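You operate a simulated robot arm through the tools that you are given. There is no shell and no other tool.

You run a simulated robot arm. Do the job below in one go: nothing can be reset, and whatever is moved stays where it is left.

JOB
Wipe both marks off the trolley top with the blue pad.
Fine: the pads are in the drawer; put it back and shut the drawer. What is to be rubbed or washed off counts as gone when no trace of it is left.

It is judged by the outcome, as a careful person would: the job done as asked, and still so three seconds after it is handed in. It fails if anything else is knocked over, pushed out of place, dropped, spilled or broken.

ROBOT AND FRAMES
A 6-joint arm with a two-finger gripper, fixed in place. Base frame: the origin is at the foot of the arm, x ahead of it, y to its left, z up. Lengths are in m, angles in rad, forces in N, time in s.
Its first joint turns from -2.897 to 2.897 rad. Payload 1.71 kg.
The TCP is the grasp point between the finger pads, 0.02 m short of the fingertips. In the tool frame z runs along the fingers and y along their closing line. Largest opening 0.096 m; the body of the gripper starts 0.113 m behind the TCP.
Orientation is that of the tool frame in the base frame, as a unit quaternion [w, x, y, z]. With the fingers straight down and closing along the base's y, the tool's x points along the base's -x, its y along +y and its z along -z.

CONTROLS
- The arm moves only by the tool play_rows. Its argument "series" is a list of rows, each an object of numbers (a shift or turn left out is 0, a gripper value left out holds the last): "claw": the opening, from 0 (shut) to 1 (fully open); "x", "y", "z": the shift along the tool's x, y, z in units of 100 mm (1.0 is 100 mm); "ax", "ay", "az": the turn, a rotation vector about the tool's x, y, z in units of 120 degrees (1.0 is 120 degrees). In form: [{"claw": .., "x": .., "y": .., "z": .., "ax": .., "ay": .., "az": ..}, ...]. A call has 1 to 20 rows; each row is the pose to reach, as a shift and turn from the pose commanded when the call began, along the tool's axes at that moment. A call with a number of a shift or a turn outside -1 to 1 is refused whole. Rows are played at 5 a second. More than 0.05 m and 0.15 rad between two rows, or a gripper value outside its range, and nothing of the call is played. Where a pose cannot be reached the arm comes as near as it can. A force on the tool above 40 N (or 10 N above the force at the start of the call, whichever is more), or a blocked arm, ends the call early, and 0.2 s more pass. The fingers move at their own pace (about 0.045 m/s each) and stop on an object; they squeeze with about 28 N. The grip force told is the motor's: it shows also when the fingers shut on nothing. Time passes only in rows, and 0.2 s behind the last, so rows that repeat a pose let the fingers close. The reply holds the time, the measured pose of the TCP, the force on the tool along the base axes, the opening and the grip force, in the units named above and with some noise, with the torque about the TCP (base axes, N m) and any sound that the robot's microphone picked up.
- Cameras (640 x 400 px; columns grow to the right, rows downward): "scene" is fixed at [0.4003, -0.4988, 1.4337]; the picture's right is [1.00, 0.07, 0.00], its down [0.02, -0.31, -0.95] and it looks along [-0.07, 0.95, -0.31] (base axes); focal length 370 px, centre (320, 200). "wrist" rides on the gripper at [0.066, 0.014, -0.145] in the tool frame; the picture's right is [-0.21, 0.98, 0.00], its down [-0.88, -0.19, -0.45] and it looks along [-0.44, -0.09, 0.90] (tool axes); focal length 275 px, centre (320, 200). There is no depth. A picture from a camera that has moved, and an enlarged one, comes with that camera's place and axes in the base frame and with its lens.
- get_image(camera): a new picture of that camera. No time passes.
- raise_lower(by): slides the trunk up (or, below 0, down) by that many m; the arm rides with it, the base frame stays. It gives what a move gives, with no picture.
- inspect(camera, box): a new picture of the part [left, top, right, bottom] of that camera's present view, enlarged. No time passes.
- finish_job(): hands the job in; it is judged then, once.

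Places have to be worked out from the pictures, the camera data and where the tool is seen. Open the gripper and draw the arm clear of the work before you hand the job in, unless the task says otherwise.

The tools are called as a command line: name --argument value ..., lists and objects as JSON in quotes. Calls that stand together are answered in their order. play_rows: Moves the arm, as the interface text tells. Its arguments: {"type":"object","properties":{"series":{"type":"array","items":{"type":"object","properties":{"claw":{"type":"number"},"x":{"type":"number"},"y":{"type":"number"},"z":{"type":"number"},"ax":{"type":"number"},"ay":{"type":"number"},"az":{"type":"number"}}}}},"required":["series"]} The other tools are called the same way: raise_lower (by) slides the trunk up or down; get_image (camera) takes a picture; inspect (camera, box) takes an enlarged picture of a part of a camera's view; finish_job () hands the job in.

At the start:

```text
t: 0.0
ee_pos: [0.2633, 0.5471, 1.1597]
ee_rot: [-0.001, -0.002, 1.0, -0.001]
contact_force: [0.7, 0.0, 0.1]
wrist_torque: [0.01, -0.01, 0.01]
finger_gap: 0.0958
gripper_force: 0.0
trunk travel left (down, up): [-0.175, 0.215]
```

scene: 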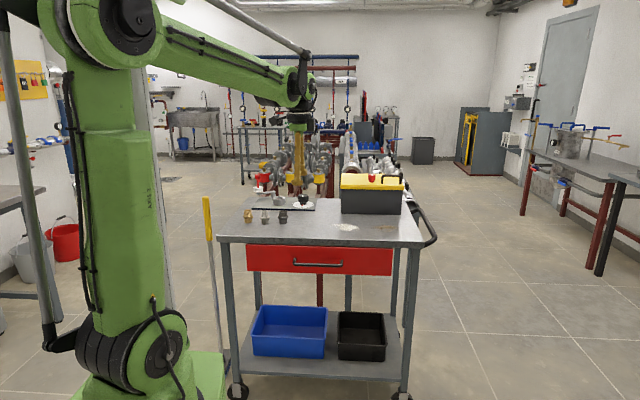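
wrist: 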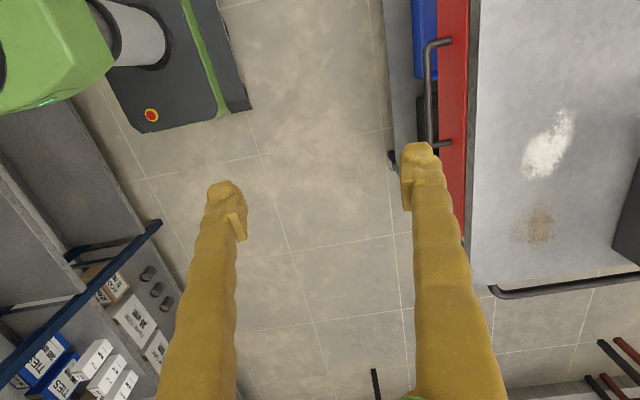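

I start by looking closely at the trolley top, the drawer and the marks in both cameras.

inspect --camera "scene" --box '[200, 160, 450, 316]'

inspect --camera "wrist" --box '[380, 0, 640, 310]'

inspect --camera "scene" --box '[230, 235, 410, 300]'

```text
2.56 times, centred on (325, 238) of scene
camera zoom: at [0.4003, -0.4988, 1.4337], right [1.0, 0.07, 0.0], down [0.02, -0.31, -0.95], along [-0.07, 0.95, -0.31], focal length 947 px, centre (307, 103)
```

zoom: 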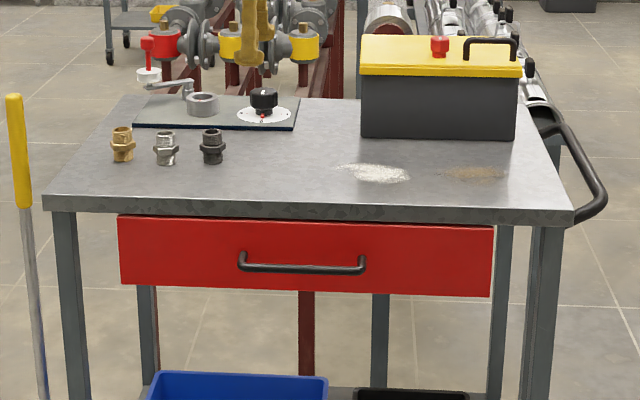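

```text
1.29 times, centred on (510, 155) of wrist
camera zoom: at [0.1993, 0.5616, 1.305], right [0.2, 0.98, 0.0], down [0.88, -0.18, 0.44], along [0.43, -0.09, -0.9], focal length 355 px, centre (75, 258)
```

zoom: 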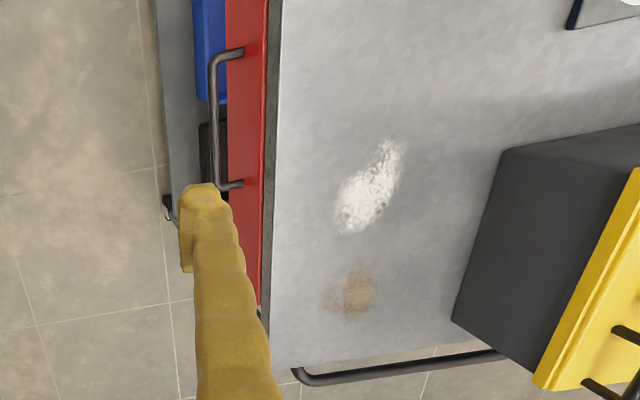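

```text
3.56 times, centred on (320, 268) of scene
camera zoom: at [0.4003, -0.4988, 1.4337], right [1.0, 0.07, 0.0], down [0.02, -0.31, -0.95], along [-0.07, 0.95, -0.31], focal length 1316 px, centre (320, -40)
```

zoom: 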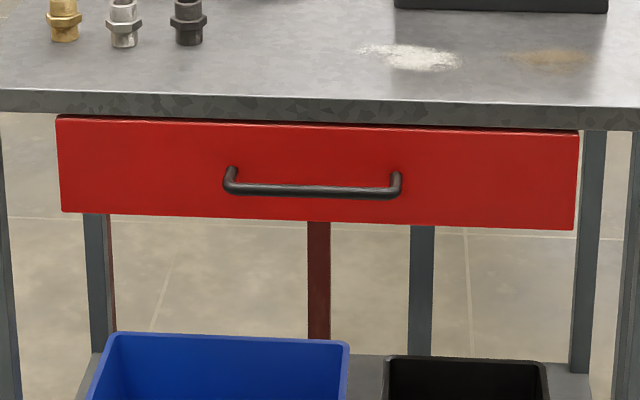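

The trolley top is at z≈0.847 with its front edge at y≈0.80. The handle bar runs from x≈0.21 to 0.385 at y≈0.737, z≈0.778. I move closer with the fingers part open, staying high, to measure it better.

play_rows --series '[{"claw": 0.45, "x": -0.1, "y": 0.3, "z": 0.3}, {"x": -0.2, "y": 0.6, "z": 0.6}, {"x": -0.3, "y": 0.9, "z": 0.95}, {"x": -0.3, "y": 0.9, "z": 1.0}]'

get_image --camera "wrist"

get_image --camera "scene"

```text
t: 1.0
ee_pos: [0.2781, 0.6373, 1.0619]
ee_rot: [0.006, -0.001, 1.0, 0.001]
contact_force: [-0.2, 0.2, 0.1]
wrist_torque: [0.03, 0.03, 0.01]
finger_gap: 0.043
gripper_force: 0.2
trunk travel left (down, up): [-0.175, 0.215]
```

```text
taken
camera wrist: at [0.2108, 0.6522, 1.207], right [0.2, 0.98, 0.0], down [0.87, -0.18, 0.46], along [0.45, -0.09, -0.89], focal length 275 px, centre (320, 200)
```

wrist: 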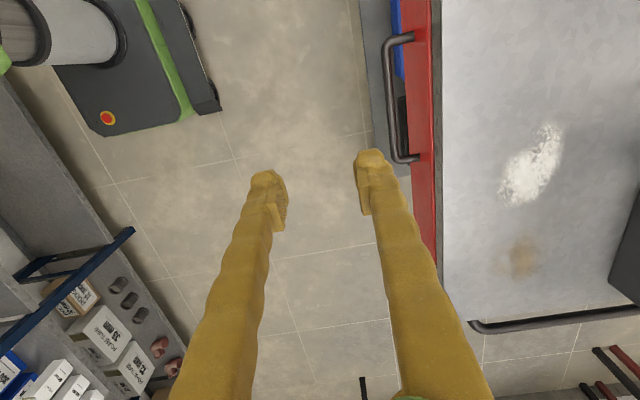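

```text
taken
```

scene: 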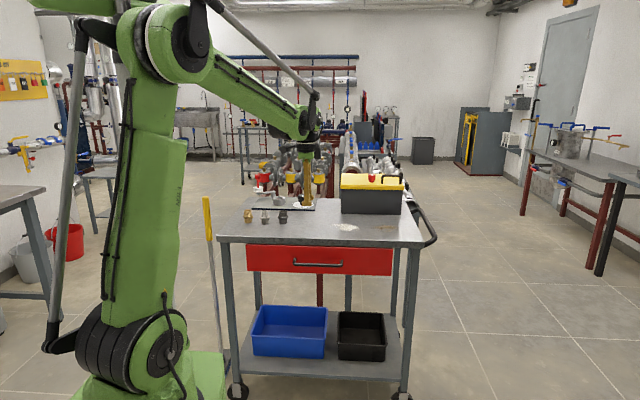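

The bar looks to be at y≈0.742–0.747, with the drawer face at y≈0.787. I go lower and nearer, then let it settle to check the tracking offset.

play_rows --series '[{"claw": 0.42, "y": 0.3, "z": 0.35}, {"y": 0.5, "z": 0.7}, {"y": 0.7, "z": 1.0}, {"y": 0.7, "z": 1.0}, {"y": 0.7, "z": 1.0}]'

get_image --camera "wrist"

inspect --camera "scene" --box '[240, 190, 400, 290]'

```text
t: 2.2
ee_pos: [0.2825, 0.7082, 0.9657]
ee_rot: [0.007, -0.001, 1.0, -0.001]
contact_force: [-0.6, 0.7, -0.7]
wrist_torque: [-0.03, 0.02, 0.01]
finger_gap: 0.0403
gripper_force: 0.0
trunk travel left (down, up): [-0.175, 0.215]
```

```text
taken
camera wrist: at [0.214, 0.7221, 1.1091], right [0.2, 0.98, 0.0], down [0.87, -0.18, 0.46], along [0.45, -0.09, -0.89], focal length 275 px, centre (320, 200)
```

wrist: 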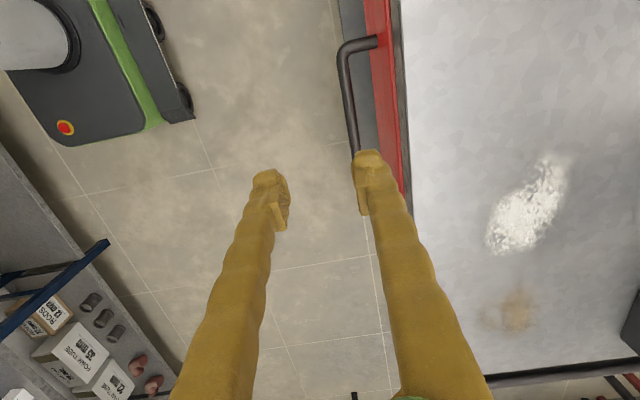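

```text
4.00 times, centred on (320, 240) of scene
camera zoom: at [0.4003, -0.4988, 1.4337], right [1.0, 0.07, 0.0], down [0.02, -0.31, -0.95], along [-0.07, 0.95, -0.31], focal length 1480 px, centre (320, 40)
```

zoom: 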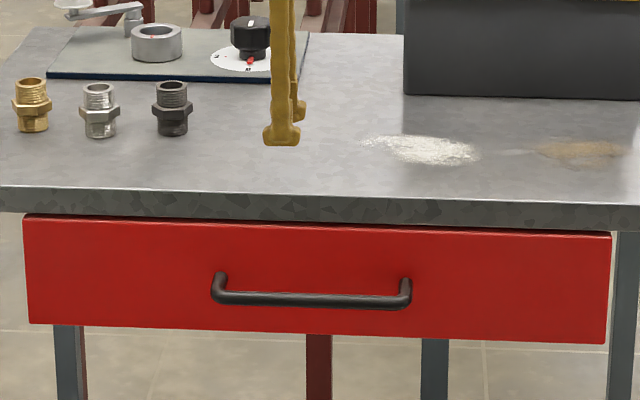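

The bar is at y≈0.748, z≈0.772, and the face is at y≈0.786. I line the fingers up over the bar (TCP y≈0.743, x≈0.297) and go down 0.1 m, still above it.

play_rows --series '[{"x": -0.1, "y": 0.35, "z": 0.1}, {"x": -0.15, "y": 0.35, "z": 0.4}, {"x": -0.15, "y": 0.35, "z": 0.7}, {"x": -0.15, "y": 0.35, "z": 0.95}, {"x": -0.15, "y": 0.35, "z": 0.95}]'

get_image --camera "wrist"

inspect --camera "scene" --box '[240, 190, 400, 290]'

```text
t: 3.4
ee_pos: [0.297, 0.7438, 0.8725]
ee_rot: [0.007, -0.001, 1.0, 0.0]
contact_force: [1.3, 0.4, 0.7]
wrist_torque: [-0.04, -0.02, -0.03]
finger_gap: 0.0402
gripper_force: 0.0
trunk travel left (down, up): [-0.175, 0.215]
```

```text
taken
camera wrist: at [0.2292, 0.7581, 1.0158], right [0.21, 0.98, 0.0], down [0.87, -0.18, 0.46], along [0.45, -0.09, -0.89], focal length 275 px, centre (320, 200)
```

wrist: 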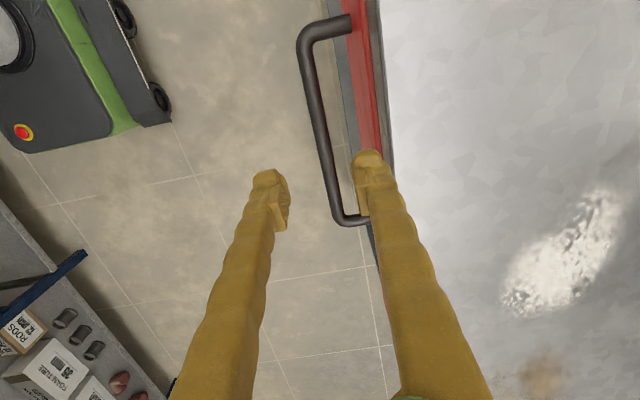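

```text
4.00 times, centred on (320, 240) of scene
camera zoom: at [0.4003, -0.4988, 1.4337], right [1.0, 0.07, 0.0], down [0.02, -0.31, -0.95], along [-0.07, 0.95, -0.31], focal length 1480 px, centre (320, 40)
```

zoom: 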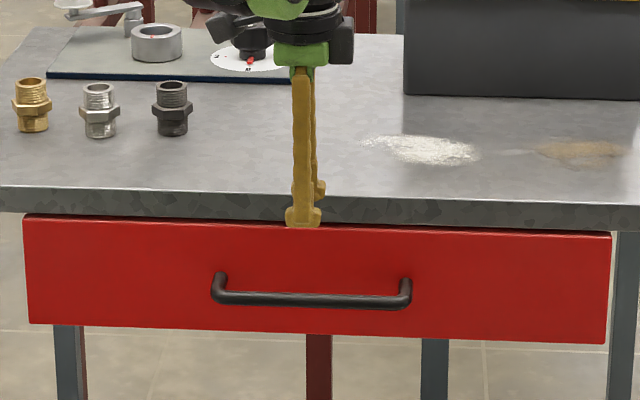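

The bar is at y≈0.746 under the fingers, and the rear finger has about 10 mm to the face. I descend around the bar to z≈0.775.

play_rows --series '[{"z": 0.25}, {"z": 0.5}, {"z": 0.75}, {"z": 0.98}, {"z": 0.98}]'

get_image --camera "wrist"

inspect --camera "scene" --box '[240, 190, 400, 290]'

```text
t: 4.6
ee_pos: [0.2974, 0.7426, 0.7717]
ee_rot: [0.007, -0.002, 1.0, 0.0]
contact_force: [-0.8, 0.2, 0.0]
wrist_torque: [-0.02, -0.02, 0.0]
finger_gap: 0.0402
gripper_force: 0.1
trunk travel left (down, up): [-0.175, 0.215]
```

```text
taken
camera wrist: at [0.2305, 0.7555, 0.916], right [0.2, 0.98, 0.0], down [0.87, -0.18, 0.46], along [0.45, -0.09, -0.89], focal length 275 px, centre (320, 200)
```

wrist: 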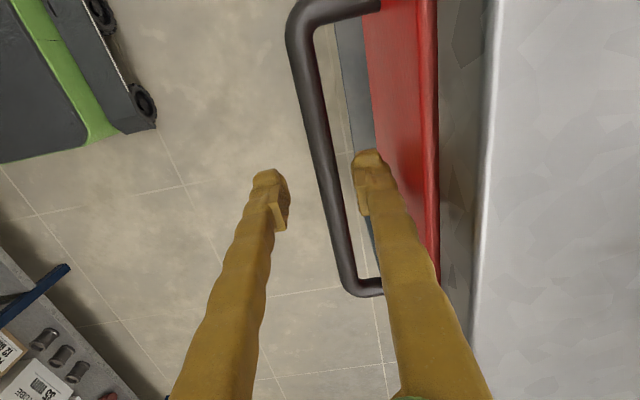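

```text
4.00 times, centred on (320, 240) of scene
camera zoom: at [0.4003, -0.4988, 1.4337], right [1.0, 0.07, 0.0], down [0.02, -0.31, -0.95], along [-0.07, 0.95, -0.31], focal length 1480 px, centre (320, 40)
```

zoom: 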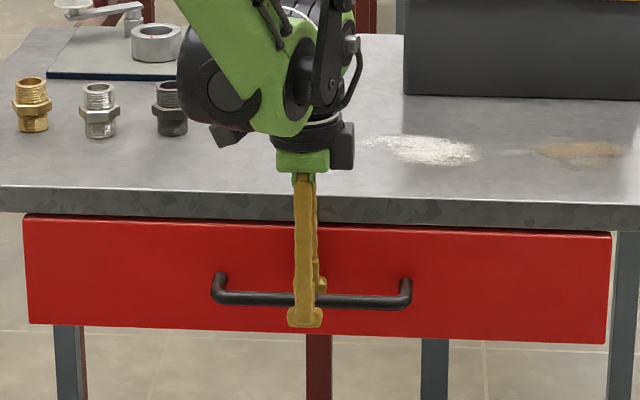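

The bar sits between the fingers, so I close on it.

play_rows --series '[{"claw": 0.0}, {"claw": 0.0}, {"claw": 0.0}, {"claw": 0.0}]'

```text
t: 5.6
ee_pos: [0.2979, 0.7404, 0.7719]
ee_rot: [0.007, -0.001, 1.0, 0.0]
contact_force: [0.3, 0.5, -8.1]
wrist_torque: [-0.03, -0.02, 0.46]
finger_gap: 0.0128
gripper_force: 35.4
trunk travel left (down, up): [-0.175, 0.215]
```

The grip holds at 12.8 mm on the bar. I pull the drawer 0.1 m toward −y.

play_rows --series '[{"y": -0.15}, {"y": -0.3}, {"y": -0.5}, {"y": -0.7}, {"y": -0.85}, {"y": -1.0}]'

get_image --camera "wrist"

get_image --camera "scene"

```text
t: 7.0
ee_pos: [0.2982, 0.6398, 0.7698]
ee_rot: [0.007, -0.001, 1.0, 0.001]
contact_force: [-4.3, -2.0, 16.1]
wrist_torque: [-0.05, 0.23, 0.45]
finger_gap: 0.0126
gripper_force: 34.8
trunk travel left (down, up): [-0.175, 0.215]
```

```text
taken
camera wrist: at [0.2304, 0.654, 0.9157], right [0.21, 0.98, 0.0], down [0.87, -0.18, 0.46], along [0.45, -0.09, -0.89], focal length 275 px, centre (320, 200)
```

wrist: 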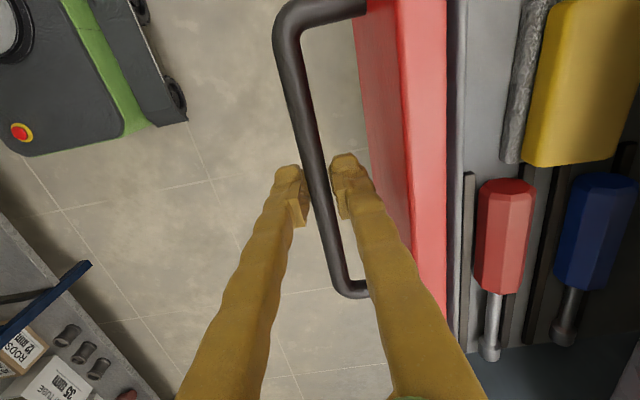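

```text
taken
```

scene: 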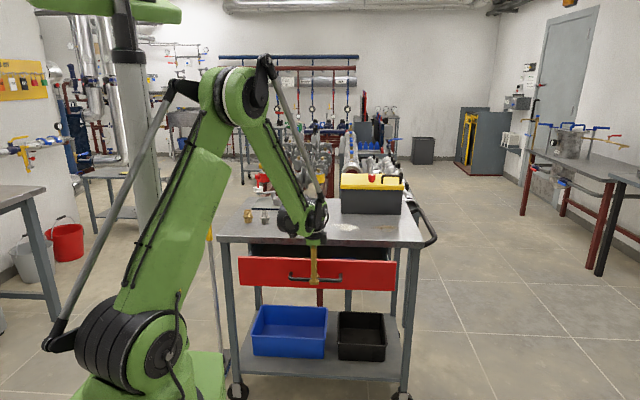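

The drawer slides well, and a yellow pad and screwdrivers show inside. I pull another 0.1 m.

play_rows --series '[{"y": -0.2}, {"y": -0.4}, {"y": -0.6}, {"y": -0.8}, {"y": -1.0}, {"y": -1.0}]'

get_image --camera "wrist"

get_image --camera "scene"

```text
t: 8.4
ee_pos: [0.2973, 0.5402, 0.7696]
ee_rot: [0.007, 0.0, 1.0, 0.0]
contact_force: [-0.9, -2.0, -21.1]
wrist_torque: [-0.01, 0.0, 0.42]
finger_gap: 0.012
gripper_force: 35.0
trunk travel left (down, up): [-0.175, 0.215]
```

```text
taken
camera wrist: at [0.2307, 0.5557, 0.9139], right [0.2, 0.98, 0.0], down [0.87, -0.18, 0.46], along [0.45, -0.09, -0.89], focal length 275 px, centre (320, 200)
```

wrist: 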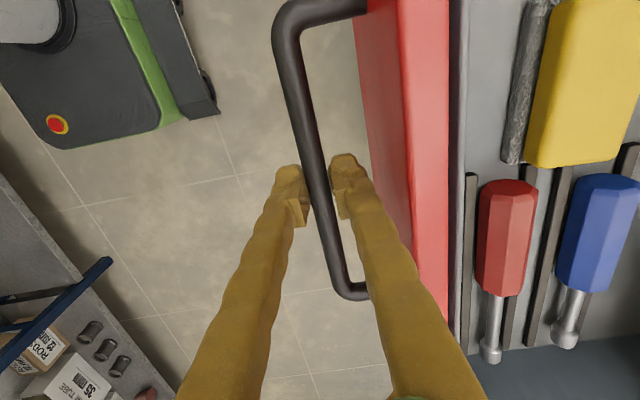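

```text
taken
```

scene: 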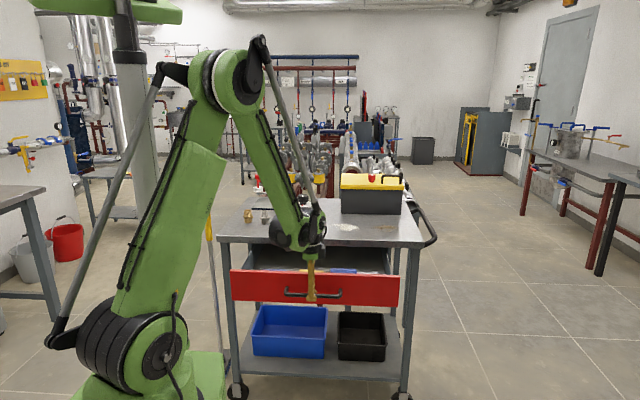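

inspect --camera "scene" --box '[220, 230, 420, 310]'

```text
3.20 times, centred on (320, 270) of scene
camera zoom: at [0.4003, -0.4988, 1.4337], right [1.0, 0.07, 0.0], down [0.02, -0.31, -0.95], along [-0.07, 0.95, -0.31], focal length 1184 px, centre (320, -24)
```

zoom: 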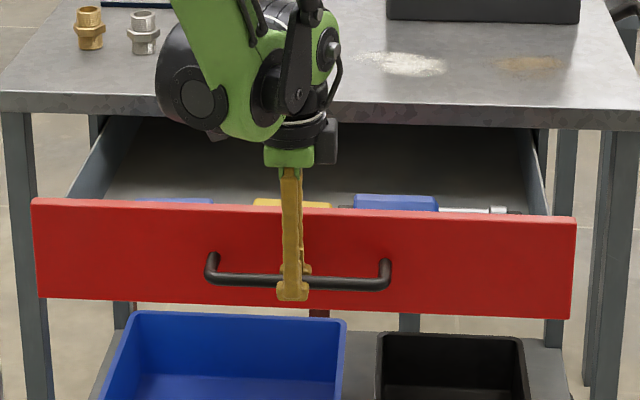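

The blue pad is at the drawer's left front, beside the yellow one. I pull a further 0.07 m for room.

play_rows --series '[{"y": -0.2}, {"y": -0.4}, {"y": -0.6}, {"y": -0.7}, {"y": -0.7}]'

inspect --camera "scene" --box '[220, 230, 420, 310]'

```text
t: 9.0
ee_pos: [0.2875, 0.505, 0.7755]
ee_rot: [0.014, -0.002, 1.0, 0.0]
contact_force: [23.6, -2.9, 4.1]
wrist_torque: [0.0, -0.96, 0.28]
finger_gap: 0.0126
gripper_force: 35.1
trunk travel left (down, up): [-0.175, 0.215]
stopped in row 3: the force on the tool passed its limit at 44 N (the readings are from after the stop); the commanded pose is now the measured one
```

```text
3.20 times, centred on (320, 270) of scene
camera zoom: at [0.4003, -0.4988, 1.4337], right [1.0, 0.07, 0.0], down [0.02, -0.31, -0.95], along [-0.07, 0.95, -0.31], focal length 1184 px, centre (320, -24)
```

zoom: 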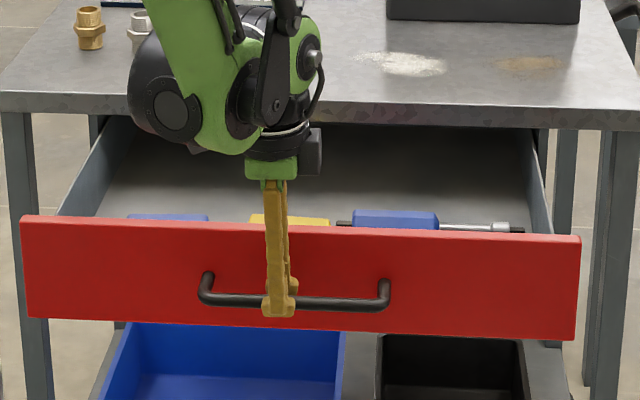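

The drawer hit its end stop at about 0.24 m of travel. I release the handle with a small opening and lift straight up.

play_rows --series '[{"claw": 0.38}, {"claw": 0.38}, {"claw": 0.38}, {"claw": 0.38, "z": -0.3}, {"claw": 0.38, "z": -0.6}, {"z": -1.0}, {"z": -1.0}]'

get_image --camera "wrist"

inspect --camera "scene" --box '[220, 230, 420, 310]'

```text
t: 10.6
ee_pos: [0.2828, 0.5033, 0.8763]
ee_rot: [0.014, -0.001, 1.0, 0.001]
contact_force: [-0.6, 0.6, 0.8]
wrist_torque: [0.05, 0.0, -0.01]
finger_gap: 0.0365
gripper_force: 0.2
trunk travel left (down, up): [-0.175, 0.215]
```

```text
taken
camera wrist: at [0.2135, 0.517, 1.0201], right [0.2, 0.98, 0.01], down [0.86, -0.18, 0.47], along [0.46, -0.09, -0.88], focal length 275 px, centre (320, 200)
```

wrist: 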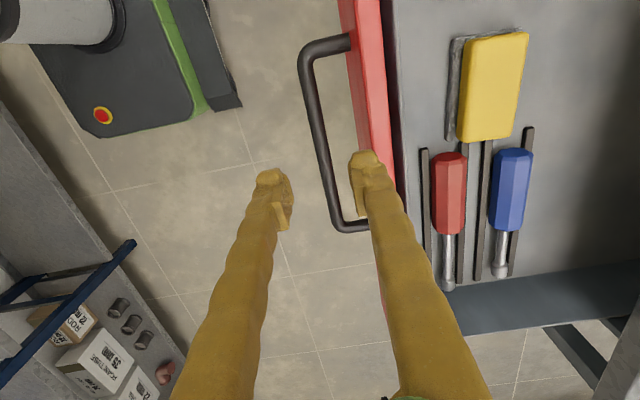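

```text
3.20 times, centred on (320, 270) of scene
camera zoom: at [0.4003, -0.4988, 1.4337], right [1.0, 0.07, 0.0], down [0.02, -0.31, -0.95], along [-0.07, 0.95, -0.31], focal length 1184 px, centre (320, -24)
```

zoom: 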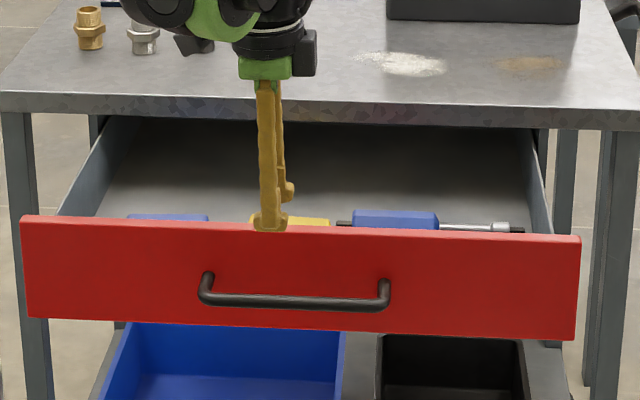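

The drawer is open and stays put; the yellow pad is at about (0.27, 0.66) and the blue one at about (0.135, 0.66). I rise and shift left to see the blue pad from above, correcting the small tilt.

play_rows --series '[{"claw": 0.9, "x": 0.1, "y": 0.15, "z": -0.3, "ay": 0.007}, {"x": 0.4, "y": 0.4, "z": -0.5, "ay": 0.0134}, {"x": 0.7, "y": 0.6, "z": -0.75, "ay": 0.0134}, {"x": 1.0, "y": 0.8, "z": -1.0, "ay": 0.0134}, {"x": 1.0, "y": 0.8, "z": -1.0, "ay": 0.0134}]'

get_image --camera "wrist"

inspect --camera "scene" --box '[200, 180, 450, 316]'

```text
t: 11.8
ee_pos: [0.1801, 0.5844, 0.9725]
ee_rot: [0.0, -0.001, 1.0, 0.001]
contact_force: [0.0, -0.7, 0.2]
wrist_torque: [-0.02, -0.02, 0.01]
finger_gap: 0.0867
gripper_force: 0.1
trunk travel left (down, up): [-0.175, 0.215]
```

```text
taken
camera wrist: at [0.116, 0.5979, 1.1181], right [0.2, 0.98, 0.0], down [0.88, -0.18, 0.44], along [0.43, -0.09, -0.9], focal length 275 px, centre (320, 200)
```

wrist: 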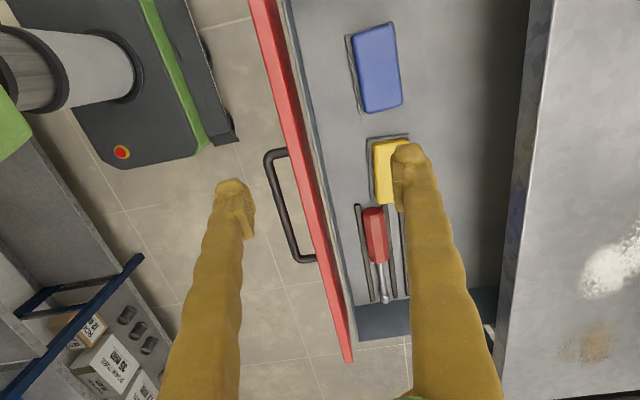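

```text
2.56 times, centred on (325, 248) of scene
camera zoom: at [0.4003, -0.4988, 1.4337], right [1.0, 0.07, 0.0], down [0.02, -0.31, -0.95], along [-0.07, 0.95, -0.31], focal length 947 px, centre (307, 77)
```

zoom: 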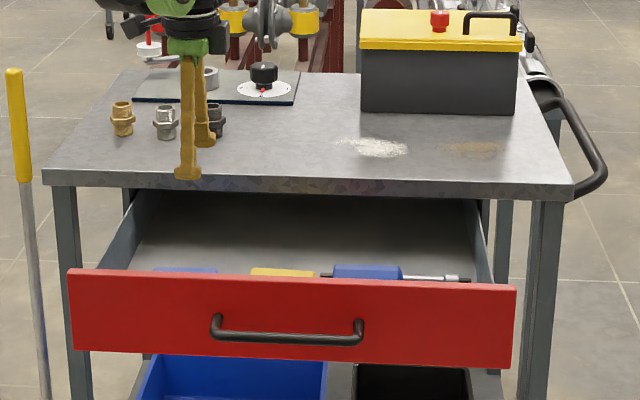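

inspect --camera "wrist" --box '[320, 0, 480, 220]'

inspect --camera "wrist" --box '[330, 10, 420, 125]'

```text
1.82 times, centred on (400, 110) of wrist
camera zoom: at [0.116, 0.5979, 1.1181], right [0.2, 0.98, 0.0], down [0.88, -0.18, 0.44], along [0.43, -0.09, -0.9], focal length 500 px, centre (174, 364)
```

zoom: 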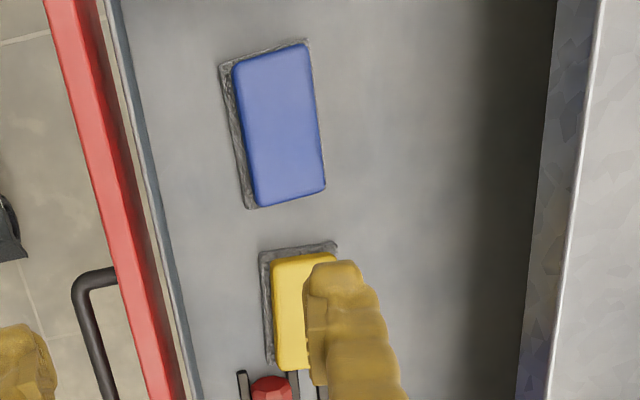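

```text
3.48 times, centred on (375, 68) of wrist
camera zoom: at [0.116, 0.5979, 1.1181], right [0.2, 0.98, 0.0], down [0.88, -0.18, 0.44], along [0.43, -0.09, -0.9], focal length 958 px, centre (129, 661)
```

zoom: 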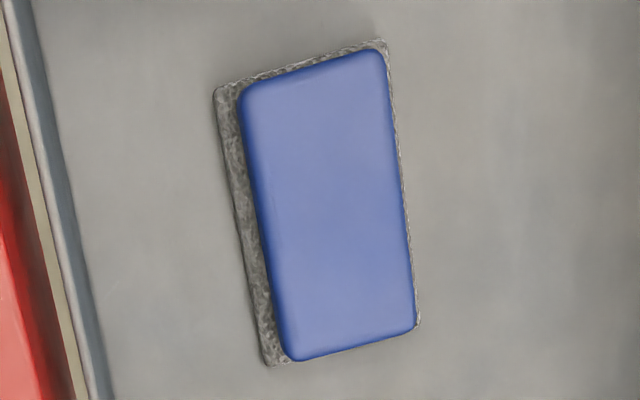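

The blue pad sits on a grey felt base, with the blue body at x 0.093–0.180, y 0.641–0.687 and its top at z≈0.757, nearly aligned with x. I move above its centre (0.136, 0.664) and come down partway.

play_rows --series '[{"x": 0.2, "y": 0.3, "z": 0.1, "az": -0.01}, {"x": 0.44, "y": 0.6, "z": 0.3, "az": -0.018}, {"x": 0.44, "y": 0.8, "z": 0.6, "az": -0.018}, {"x": 0.44, "y": 0.8, "z": 1.0, "az": -0.018}, {"x": 0.44, "y": 0.8, "z": 1.0, "az": -0.018}]'

get_image --camera "wrist"

inspect --camera "scene" --box '[200, 180, 450, 316]'

```text
t: 13.0
ee_pos: [0.1343, 0.6658, 0.8737]
ee_rot: [0.0, -0.02, 1.0, 0.001]
contact_force: [1.1, -0.3, -0.3]
wrist_torque: [-0.03, 0.01, -0.02]
finger_gap: 0.0863
gripper_force: 0.1
trunk travel left (down, up): [-0.175, 0.215]
```

```text
taken
camera wrist: at [0.0683, 0.6768, 1.0186], right [0.17, 0.99, 0.0], down [0.88, -0.15, 0.44], along [0.44, -0.07, -0.9], focal length 275 px, centre (320, 200)
```

wrist: 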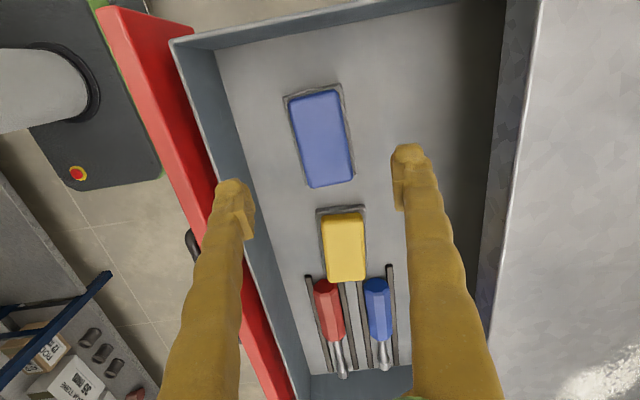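

```text
2.56 times, centred on (325, 248) of scene
camera zoom: at [0.4003, -0.4988, 1.4337], right [1.0, 0.07, 0.0], down [0.02, -0.31, -0.95], along [-0.07, 0.95, -0.31], focal length 947 px, centre (307, 77)
```

zoom: 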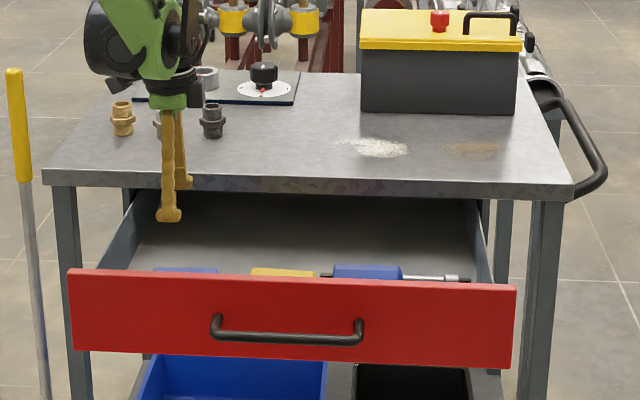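

The pad centre is about 3–4 mm to +y of the TCP and 3 mm to −x. I adjust and come down to z≈0.785, straddling the pad.

play_rows --series '[{"x": 0.03, "y": 0.04, "z": 0.3}, {"x": 0.03, "y": 0.04, "z": 0.6}, {"x": 0.03, "y": 0.04, "z": 0.9}, {"x": 0.03, "y": 0.04, "z": 0.9}]'

get_image --camera "wrist"

inspect --camera "scene" --box '[220, 230, 340, 300]'

```text
t: 14.0
ee_pos: [0.1309, 0.6667, 0.7847]
ee_rot: [0.0, -0.02, 1.0, 0.001]
contact_force: [-0.1, 0.1, 0.1]
wrist_torque: [-0.01, 0.02, 0.01]
finger_gap: 0.0862
gripper_force: 0.1
trunk travel left (down, up): [-0.175, 0.215]
```

```text
taken
camera wrist: at [0.0659, 0.6781, 0.9304], right [0.17, 0.99, 0.0], down [0.88, -0.15, 0.44], along [0.44, -0.07, -0.9], focal length 275 px, centre (320, 200)
```

wrist: 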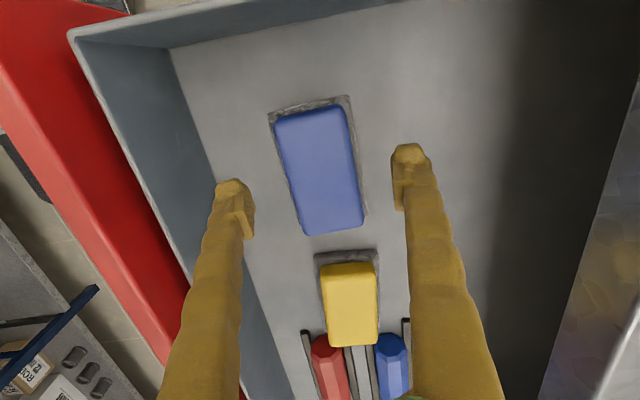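

```text
5.33 times, centred on (280, 265) of scene
camera zoom: at [0.4003, -0.4988, 1.4337], right [1.0, 0.07, 0.0], down [0.02, -0.31, -0.95], along [-0.07, 0.95, -0.31], focal length 1974 px, centre (533, -147)
```

zoom: 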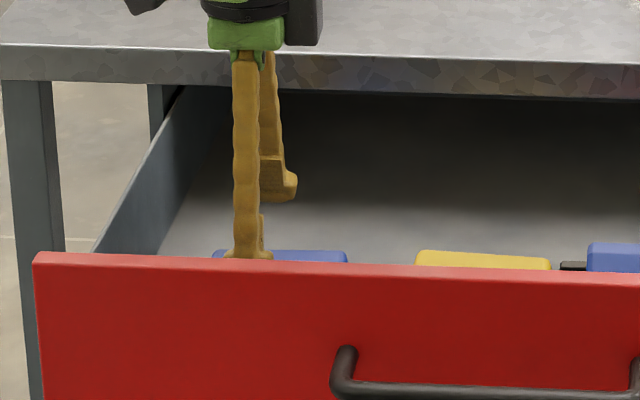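

The pad is well centred between the fingers. I lower another 27 mm so the tips reach the blue body without touching the felt base, then look.

play_rows --series '[{"x": 0.03, "z": 0.1}, {"x": 0.03, "z": 0.2}, {"x": 0.03, "z": 0.28}, {"x": 0.03, "z": 0.28}]'

get_image --camera "wrist"

inspect --camera "scene" --box '[220, 230, 340, 300]'

```text
t: 15.0
ee_pos: [0.1292, 0.667, 0.7555]
ee_rot: [-0.001, -0.02, 1.0, 0.001]
contact_force: [0.9, 0.0, -0.5]
wrist_torque: [-0.02, 0.0, -0.01]
finger_gap: 0.0863
gripper_force: 0.1
trunk travel left (down, up): [-0.175, 0.215]
```

```text
taken
camera wrist: at [0.0642, 0.6787, 0.9009], right [0.17, 0.99, 0.0], down [0.88, -0.15, 0.44], along [0.44, -0.07, -0.9], focal length 275 px, centre (320, 200)
```

wrist: 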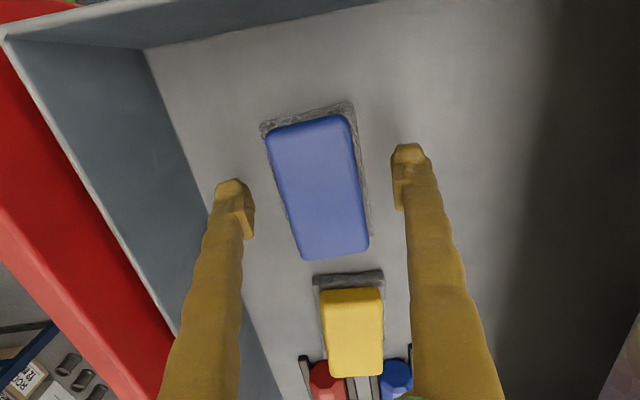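

```text
5.33 times, centred on (280, 265) of scene
camera zoom: at [0.4003, -0.4988, 1.4337], right [1.0, 0.07, 0.0], down [0.02, -0.31, -0.95], along [-0.07, 0.95, -0.31], focal length 1974 px, centre (533, -147)
```

zoom: 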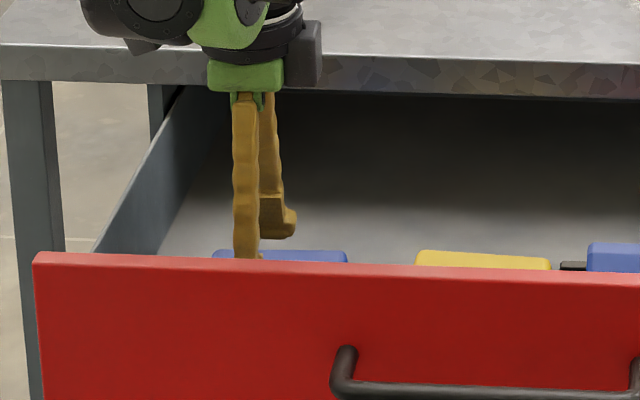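

The pad is centred and its top is level with the TCP. I go 4 mm lower for more grip and close on the pad.

play_rows --series '[{"z": 0.04}, {"z": 0.04, "claw": 0.3}, {"z": 0.04, "claw": 0.0}, {"z": 0.04, "claw": 0.0}, {"z": 0.04, "claw": 0.0}, {"z": 0.04, "claw": 0.0}]'

get_image --camera "wrist"

```text
t: 16.4
ee_pos: [0.1307, 0.668, 0.752]
ee_rot: [0.0, -0.019, 1.0, 0.001]
contact_force: [-0.5, -0.2, -0.9]
wrist_torque: [0.01, -0.02, 0.06]
finger_gap: 0.0489
gripper_force: 28.1
trunk travel left (down, up): [-0.175, 0.215]
```

```text
taken
camera wrist: at [0.0648, 0.6791, 0.8967], right [0.17, 0.99, 0.0], down [0.88, -0.15, 0.44], along [0.44, -0.07, -0.9], focal length 275 px, centre (320, 200)
```

wrist: 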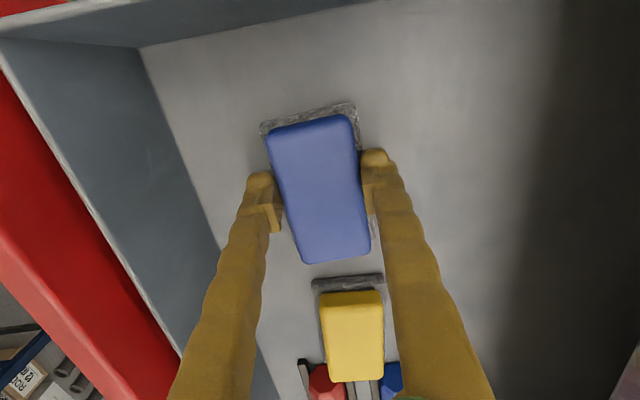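

The grip is solid (gap 48.9 mm, 28 N). The put-back pose to remember is TCP (0.131, 0.668, 0.752). I lift straight up.

play_rows --series '[{"claw": 0.0, "z": -0.15}, {"z": -0.4}, {"z": -0.7}, {"z": -1.0}, {"z": -1.0}]'

get_image --camera "wrist"

inspect --camera "scene" --box '[200, 180, 450, 316]'

```text
t: 17.6
ee_pos: [0.1296, 0.6686, 0.8517]
ee_rot: [0.001, -0.021, 1.0, 0.001]
contact_force: [-0.3, -0.6, -0.4]
wrist_torque: [0.03, 0.03, 0.04]
finger_gap: 0.0486
gripper_force: 28.6
trunk travel left (down, up): [-0.175, 0.215]
```

```text
taken
camera wrist: at [0.0641, 0.6795, 0.9975], right [0.17, 0.99, 0.0], down [0.88, -0.15, 0.44], along [0.44, -0.07, -0.9], focal length 275 px, centre (320, 200)
```

wrist: 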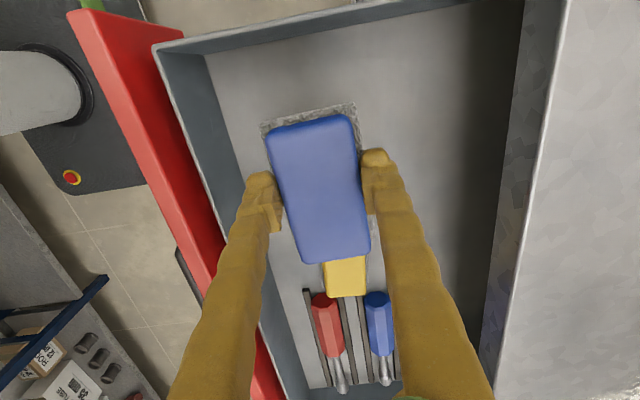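

```text
2.56 times, centred on (325, 248) of scene
camera zoom: at [0.4003, -0.4988, 1.4337], right [1.0, 0.07, 0.0], down [0.02, -0.31, -0.95], along [-0.07, 0.95, -0.31], focal length 947 px, centre (307, 77)
```

zoom: 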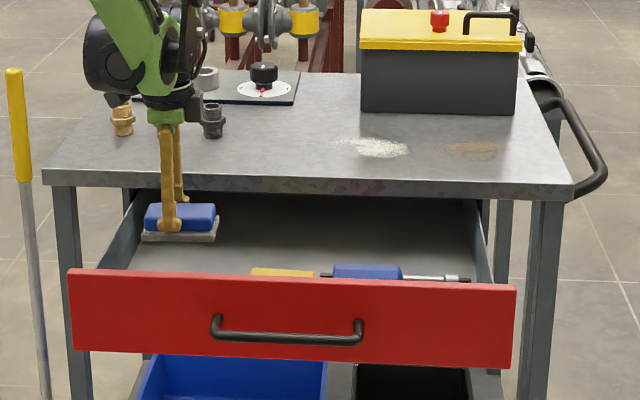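

inspect --camera "scene" --box '[245, 245, 295, 280]'

inspect --camera "scene" --box '[310, 205, 430, 255]'

```text
11.43 times, centred on (270, 262) of scene
camera zoom: at [0.4003, -0.4988, 1.4337], right [1.0, 0.07, 0.0], down [0.02, -0.31, -0.95], along [-0.07, 0.95, -0.31], focal length 4229 px, centre (891, -514)
```

zoom: 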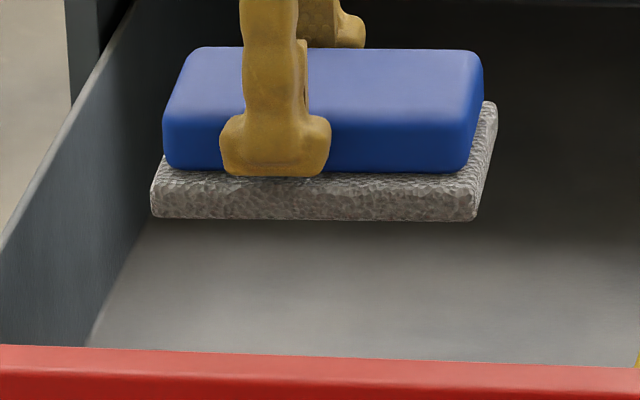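

```text
5.33 times, centred on (370, 230) of scene
camera zoom: at [0.4003, -0.4988, 1.4337], right [1.0, 0.07, 0.0], down [0.02, -0.31, -0.95], along [-0.07, 0.95, -0.31], focal length 1974 px, centre (53, 40)
```

zoom: 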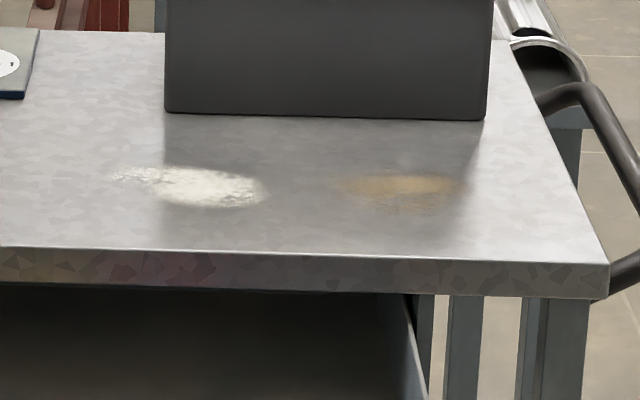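

The pad hangs flat, and its felt underside is about 0.03 m below the TCP. The marks appear at about x 0.34–0.46 (white) and 0.52–0.62 (brown), y≈0.88–0.97, which is near the arm's reach limit. I raise the pad and move toward them to look from closer.

play_rows --series '[{"claw": 0.0, "z": -0.4}, {"x": -0.2, "z": -0.8}, {"x": -0.6, "z": -0.9}, {"x": -1.0, "z": -1.0}]'

play_rows --series '[{"x": -0.4, "y": 0.2}, {"x": -0.8, "y": 0.4}, {"x": -1.0, "y": 0.7}, {"x": -1.0, "y": 0.7}]'

get_image --camera "wrist"

get_image --camera "scene"

```text
t: 18.6
ee_pos: [0.2318, 0.6738, 0.9477]
ee_rot: [-0.001, -0.02, 1.0, 0.001]
contact_force: [0.0, 0.0, 0.3]
wrist_torque: [0.0, -0.04, -0.02]
finger_gap: 0.0488
gripper_force: 28.1
trunk travel left (down, up): [-0.175, 0.215]
```

```text
t: 19.6
ee_pos: [0.3273, 0.7467, 0.9479]
ee_rot: [-0.001, -0.02, 1.0, 0.0]
contact_force: [0.0, 0.7, -1.5]
wrist_torque: [-0.02, 0.02, 0.01]
finger_gap: 0.0486
gripper_force: 27.9
trunk travel left (down, up): [-0.175, 0.215]
```

```text
taken
camera wrist: at [0.2615, 0.7585, 1.093], right [0.17, 0.99, 0.0], down [0.88, -0.15, 0.44], along [0.44, -0.07, -0.9], focal length 275 px, centre (320, 200)
```

wrist: 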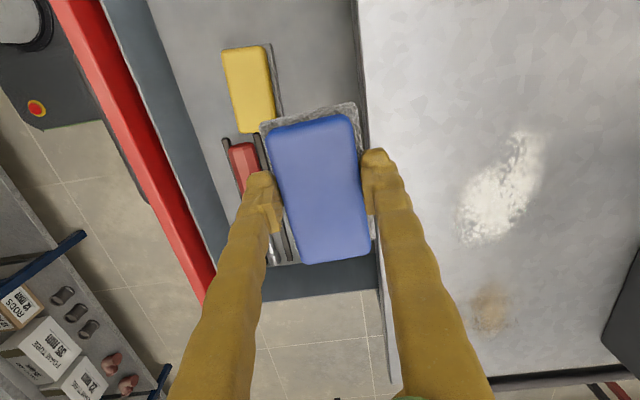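

```text
taken
```

scene: 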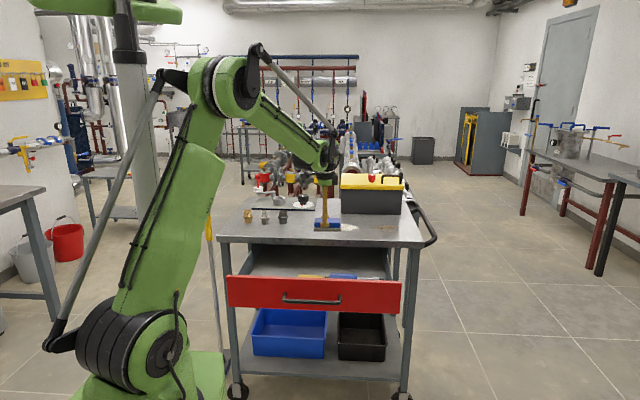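

A closer look gives white x 0.34–0.465, y 0.873–0.95 and brown x 0.52–0.615, y 0.895–0.955, with the toolbox front well behind them at y>1.05. I move over the white mark, still about 6 cm up, to check whether it can be reached.

play_rows --series '[{"claw": 0.0, "x": -0.2, "y": 0.3}, {"x": -0.4, "y": 0.7}, {"x": -0.7, "y": 0.98}, {"x": -0.7, "y": 0.98}, {"x": -0.7, "y": 0.98}]'

play_rows --series '[{"y": 0.2}, {"y": 0.4}, {"y": 0.5}, {"y": 0.5}, {"y": 0.5}]'

get_image --camera "wrist"

get_image --camera "scene"

```text
t: 20.8
ee_pos: [0.3945, 0.8482, 0.9508]
ee_rot: [0.0, -0.019, 1.0, 0.001]
contact_force: [-0.4, -0.3, -1.0]
wrist_torque: [0.01, -0.02, -0.03]
finger_gap: 0.049
gripper_force: 28.3
trunk travel left (down, up): [-0.175, 0.215]
```

```text
t: 22.0
ee_pos: [0.3897, 0.8958, 0.9497]
ee_rot: [0.0, -0.02, 1.0, 0.002]
contact_force: [0.2, -0.6, -0.1]
wrist_torque: [-0.04, 0.02, 0.0]
finger_gap: 0.0489
gripper_force: 27.7
trunk travel left (down, up): [-0.175, 0.215]
```

```text
taken
camera wrist: at [0.3249, 0.908, 1.0952], right [0.17, 0.99, 0.0], down [0.88, -0.15, 0.44], along [0.44, -0.07, -0.9], focal length 275 px, centre (320, 200)
```

wrist: 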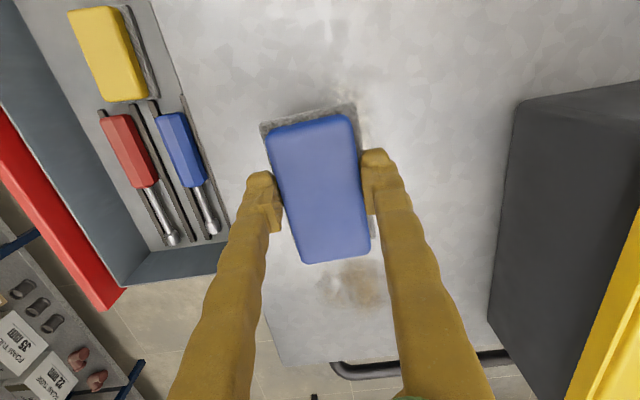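

```text
taken
```

scene: 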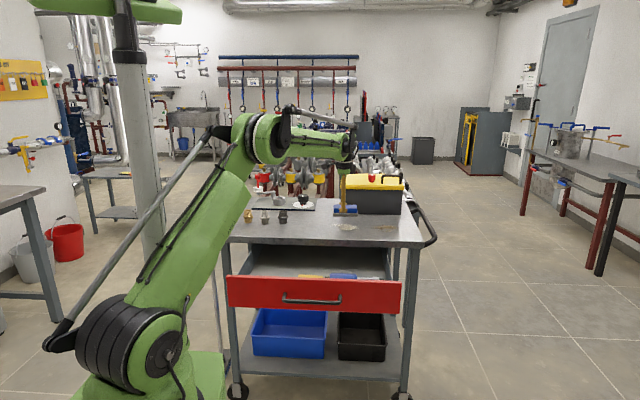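

That reached r≈0.98 with the arm still bent. I try moving in the air toward the brown mark (x≈0.57, y≈0.90).

play_rows --series '[{"claw": 0.0, "x": -0.3}, {"x": -0.6}, {"x": -0.9}, {"x": -0.9}]'

play_rows --series '[{"x": -0.3}, {"x": -0.6}, {"x": -0.9}, {"x": -0.9}]'

get_image --camera "wrist"

get_image --camera "scene"

```text
t: 23.0
ee_pos: [0.4826, 0.9019, 0.9488]
ee_rot: [0.001, -0.02, 1.0, 0.001]
contact_force: [0.4, -0.6, -0.5]
wrist_torque: [0.0, 0.01, -0.01]
finger_gap: 0.0488
gripper_force: 27.7
trunk travel left (down, up): [-0.175, 0.215]
```

```text
t: 24.0
ee_pos: [0.5626, 0.8909, 0.9477]
ee_rot: [0.0, -0.021, 1.0, 0.0]
contact_force: [-0.4, -0.1, -0.9]
wrist_torque: [0.0, 0.04, 0.0]
finger_gap: 0.0486
gripper_force: 28.2
out of reach, approached as far as the arm can: row 3, 4
trunk travel left (down, up): [-0.175, 0.215]
```

```text
taken
camera wrist: at [0.4977, 0.902, 1.0934], right [0.17, 0.99, 0.0], down [0.88, -0.15, 0.44], along [0.44, -0.07, -0.9], focal length 275 px, centre (320, 200)
```

wrist: 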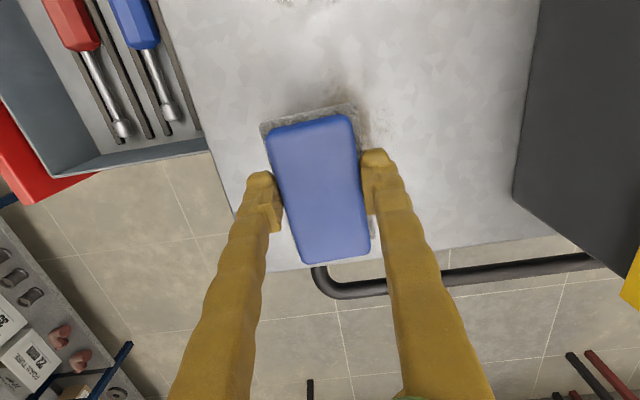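

```text
taken
```

scene: 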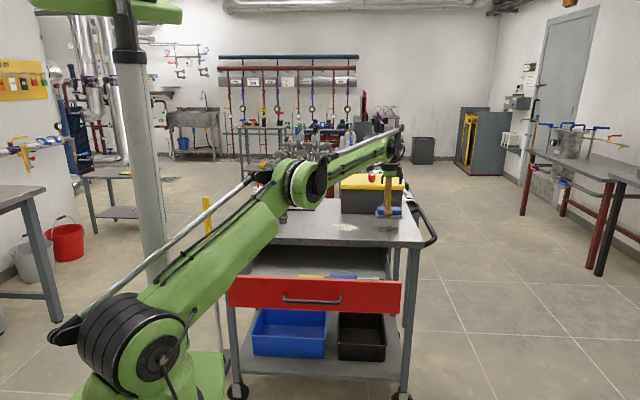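

The limit here is r≈1.055, with the arm nearly straight and rising from a low shoulder. I raise the trunk so the arm reaches further at this height.

raise_lower --by 0.15

get_image --camera "wrist"

get_image --camera "scene"

```text
t: 25.8
ee_pos: [0.5631, 0.8903, 1.0984]
ee_rot: [0.0, -0.02, 1.0, 0.0]
contact_force: [0.3, 0.4, -1.2]
wrist_torque: [-0.04, 0.02, -0.01]
finger_gap: 0.0484
gripper_force: 28.1
trunk travel left (down, up): [-0.325, 0.065]
```

```text
taken
camera wrist: at [0.4975, 0.9022, 1.2431], right [0.17, 0.99, 0.0], down [0.88, -0.15, 0.44], along [0.44, -0.07, -0.9], focal length 275 px, centre (320, 200)
```

wrist: 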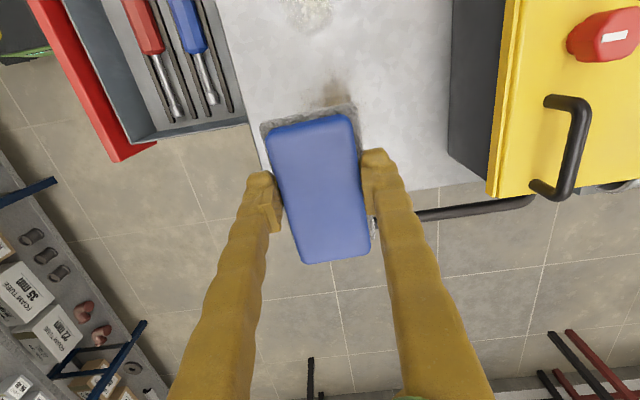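

```text
taken
```

scene: 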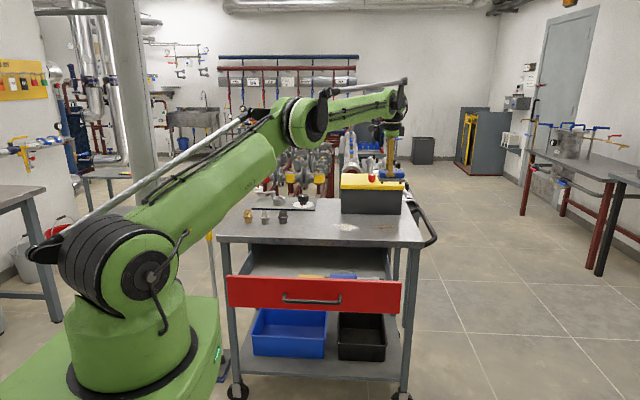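

Reach improved and the toolbox is clear. I descend back to about z=0.93 over the brown mark.

play_rows --series '[{"claw": 0.0, "z": 0.3}, {"z": 0.6}, {"z": 0.95}, {"z": 0.95}]'

play_rows --series '[{"x": -0.05, "y": 0.1, "z": 0.3}, {"x": -0.05, "y": 0.2, "z": 0.6}, {"x": -0.05, "y": 0.2, "z": 0.75}, {"x": -0.05, "y": 0.2, "z": 0.75}]'

get_image --camera "wrist"

inspect --camera "scene" --box '[310, 160, 450, 260]'

```text
t: 26.8
ee_pos: [0.5626, 0.8929, 1.0009]
ee_rot: [0.0, -0.02, 1.0, 0.0]
contact_force: [0.0, -0.5, -1.1]
wrist_torque: [-0.02, 0.0, 0.01]
finger_gap: 0.0485
gripper_force: 27.9
trunk travel left (down, up): [-0.325, 0.065]
```

```text
t: 27.8
ee_pos: [0.5656, 0.9119, 0.9257]
ee_rot: [0.0, -0.02, 1.0, 0.0]
contact_force: [0.1, -0.4, -1.4]
wrist_torque: [0.0, -0.02, 0.0]
finger_gap: 0.0488
gripper_force: 28.3
trunk travel left (down, up): [-0.325, 0.065]
```

```text
taken
camera wrist: at [0.4997, 0.9234, 1.0721], right [0.17, 0.99, 0.0], down [0.88, -0.15, 0.44], along [0.44, -0.07, -0.9], focal length 275 px, centre (320, 200)
```

wrist: 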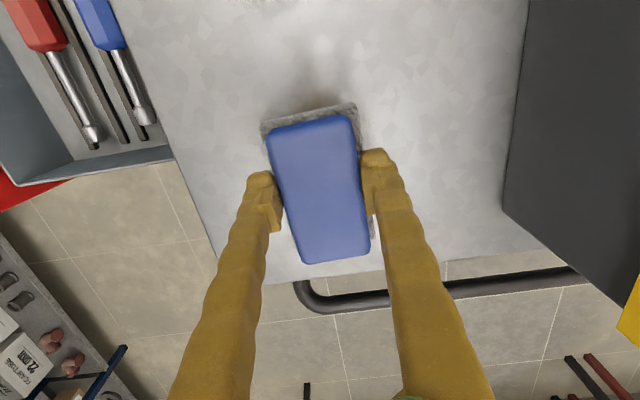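

```text
4.00 times, centred on (380, 210) of scene
camera zoom: at [0.4003, -0.4988, 1.4337], right [1.0, 0.07, 0.0], down [0.02, -0.31, -0.95], along [-0.07, 0.95, -0.31], focal length 1480 px, centre (80, 160)
```

zoom: 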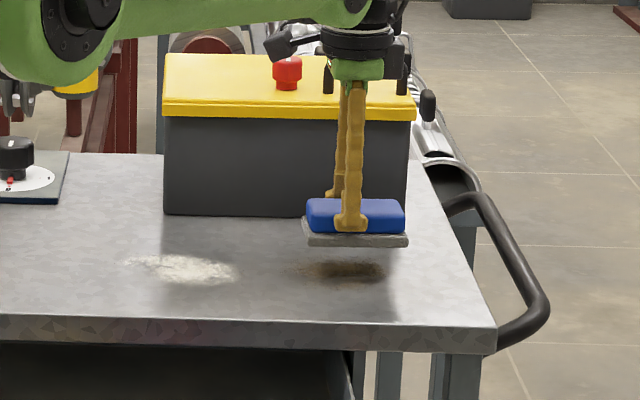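

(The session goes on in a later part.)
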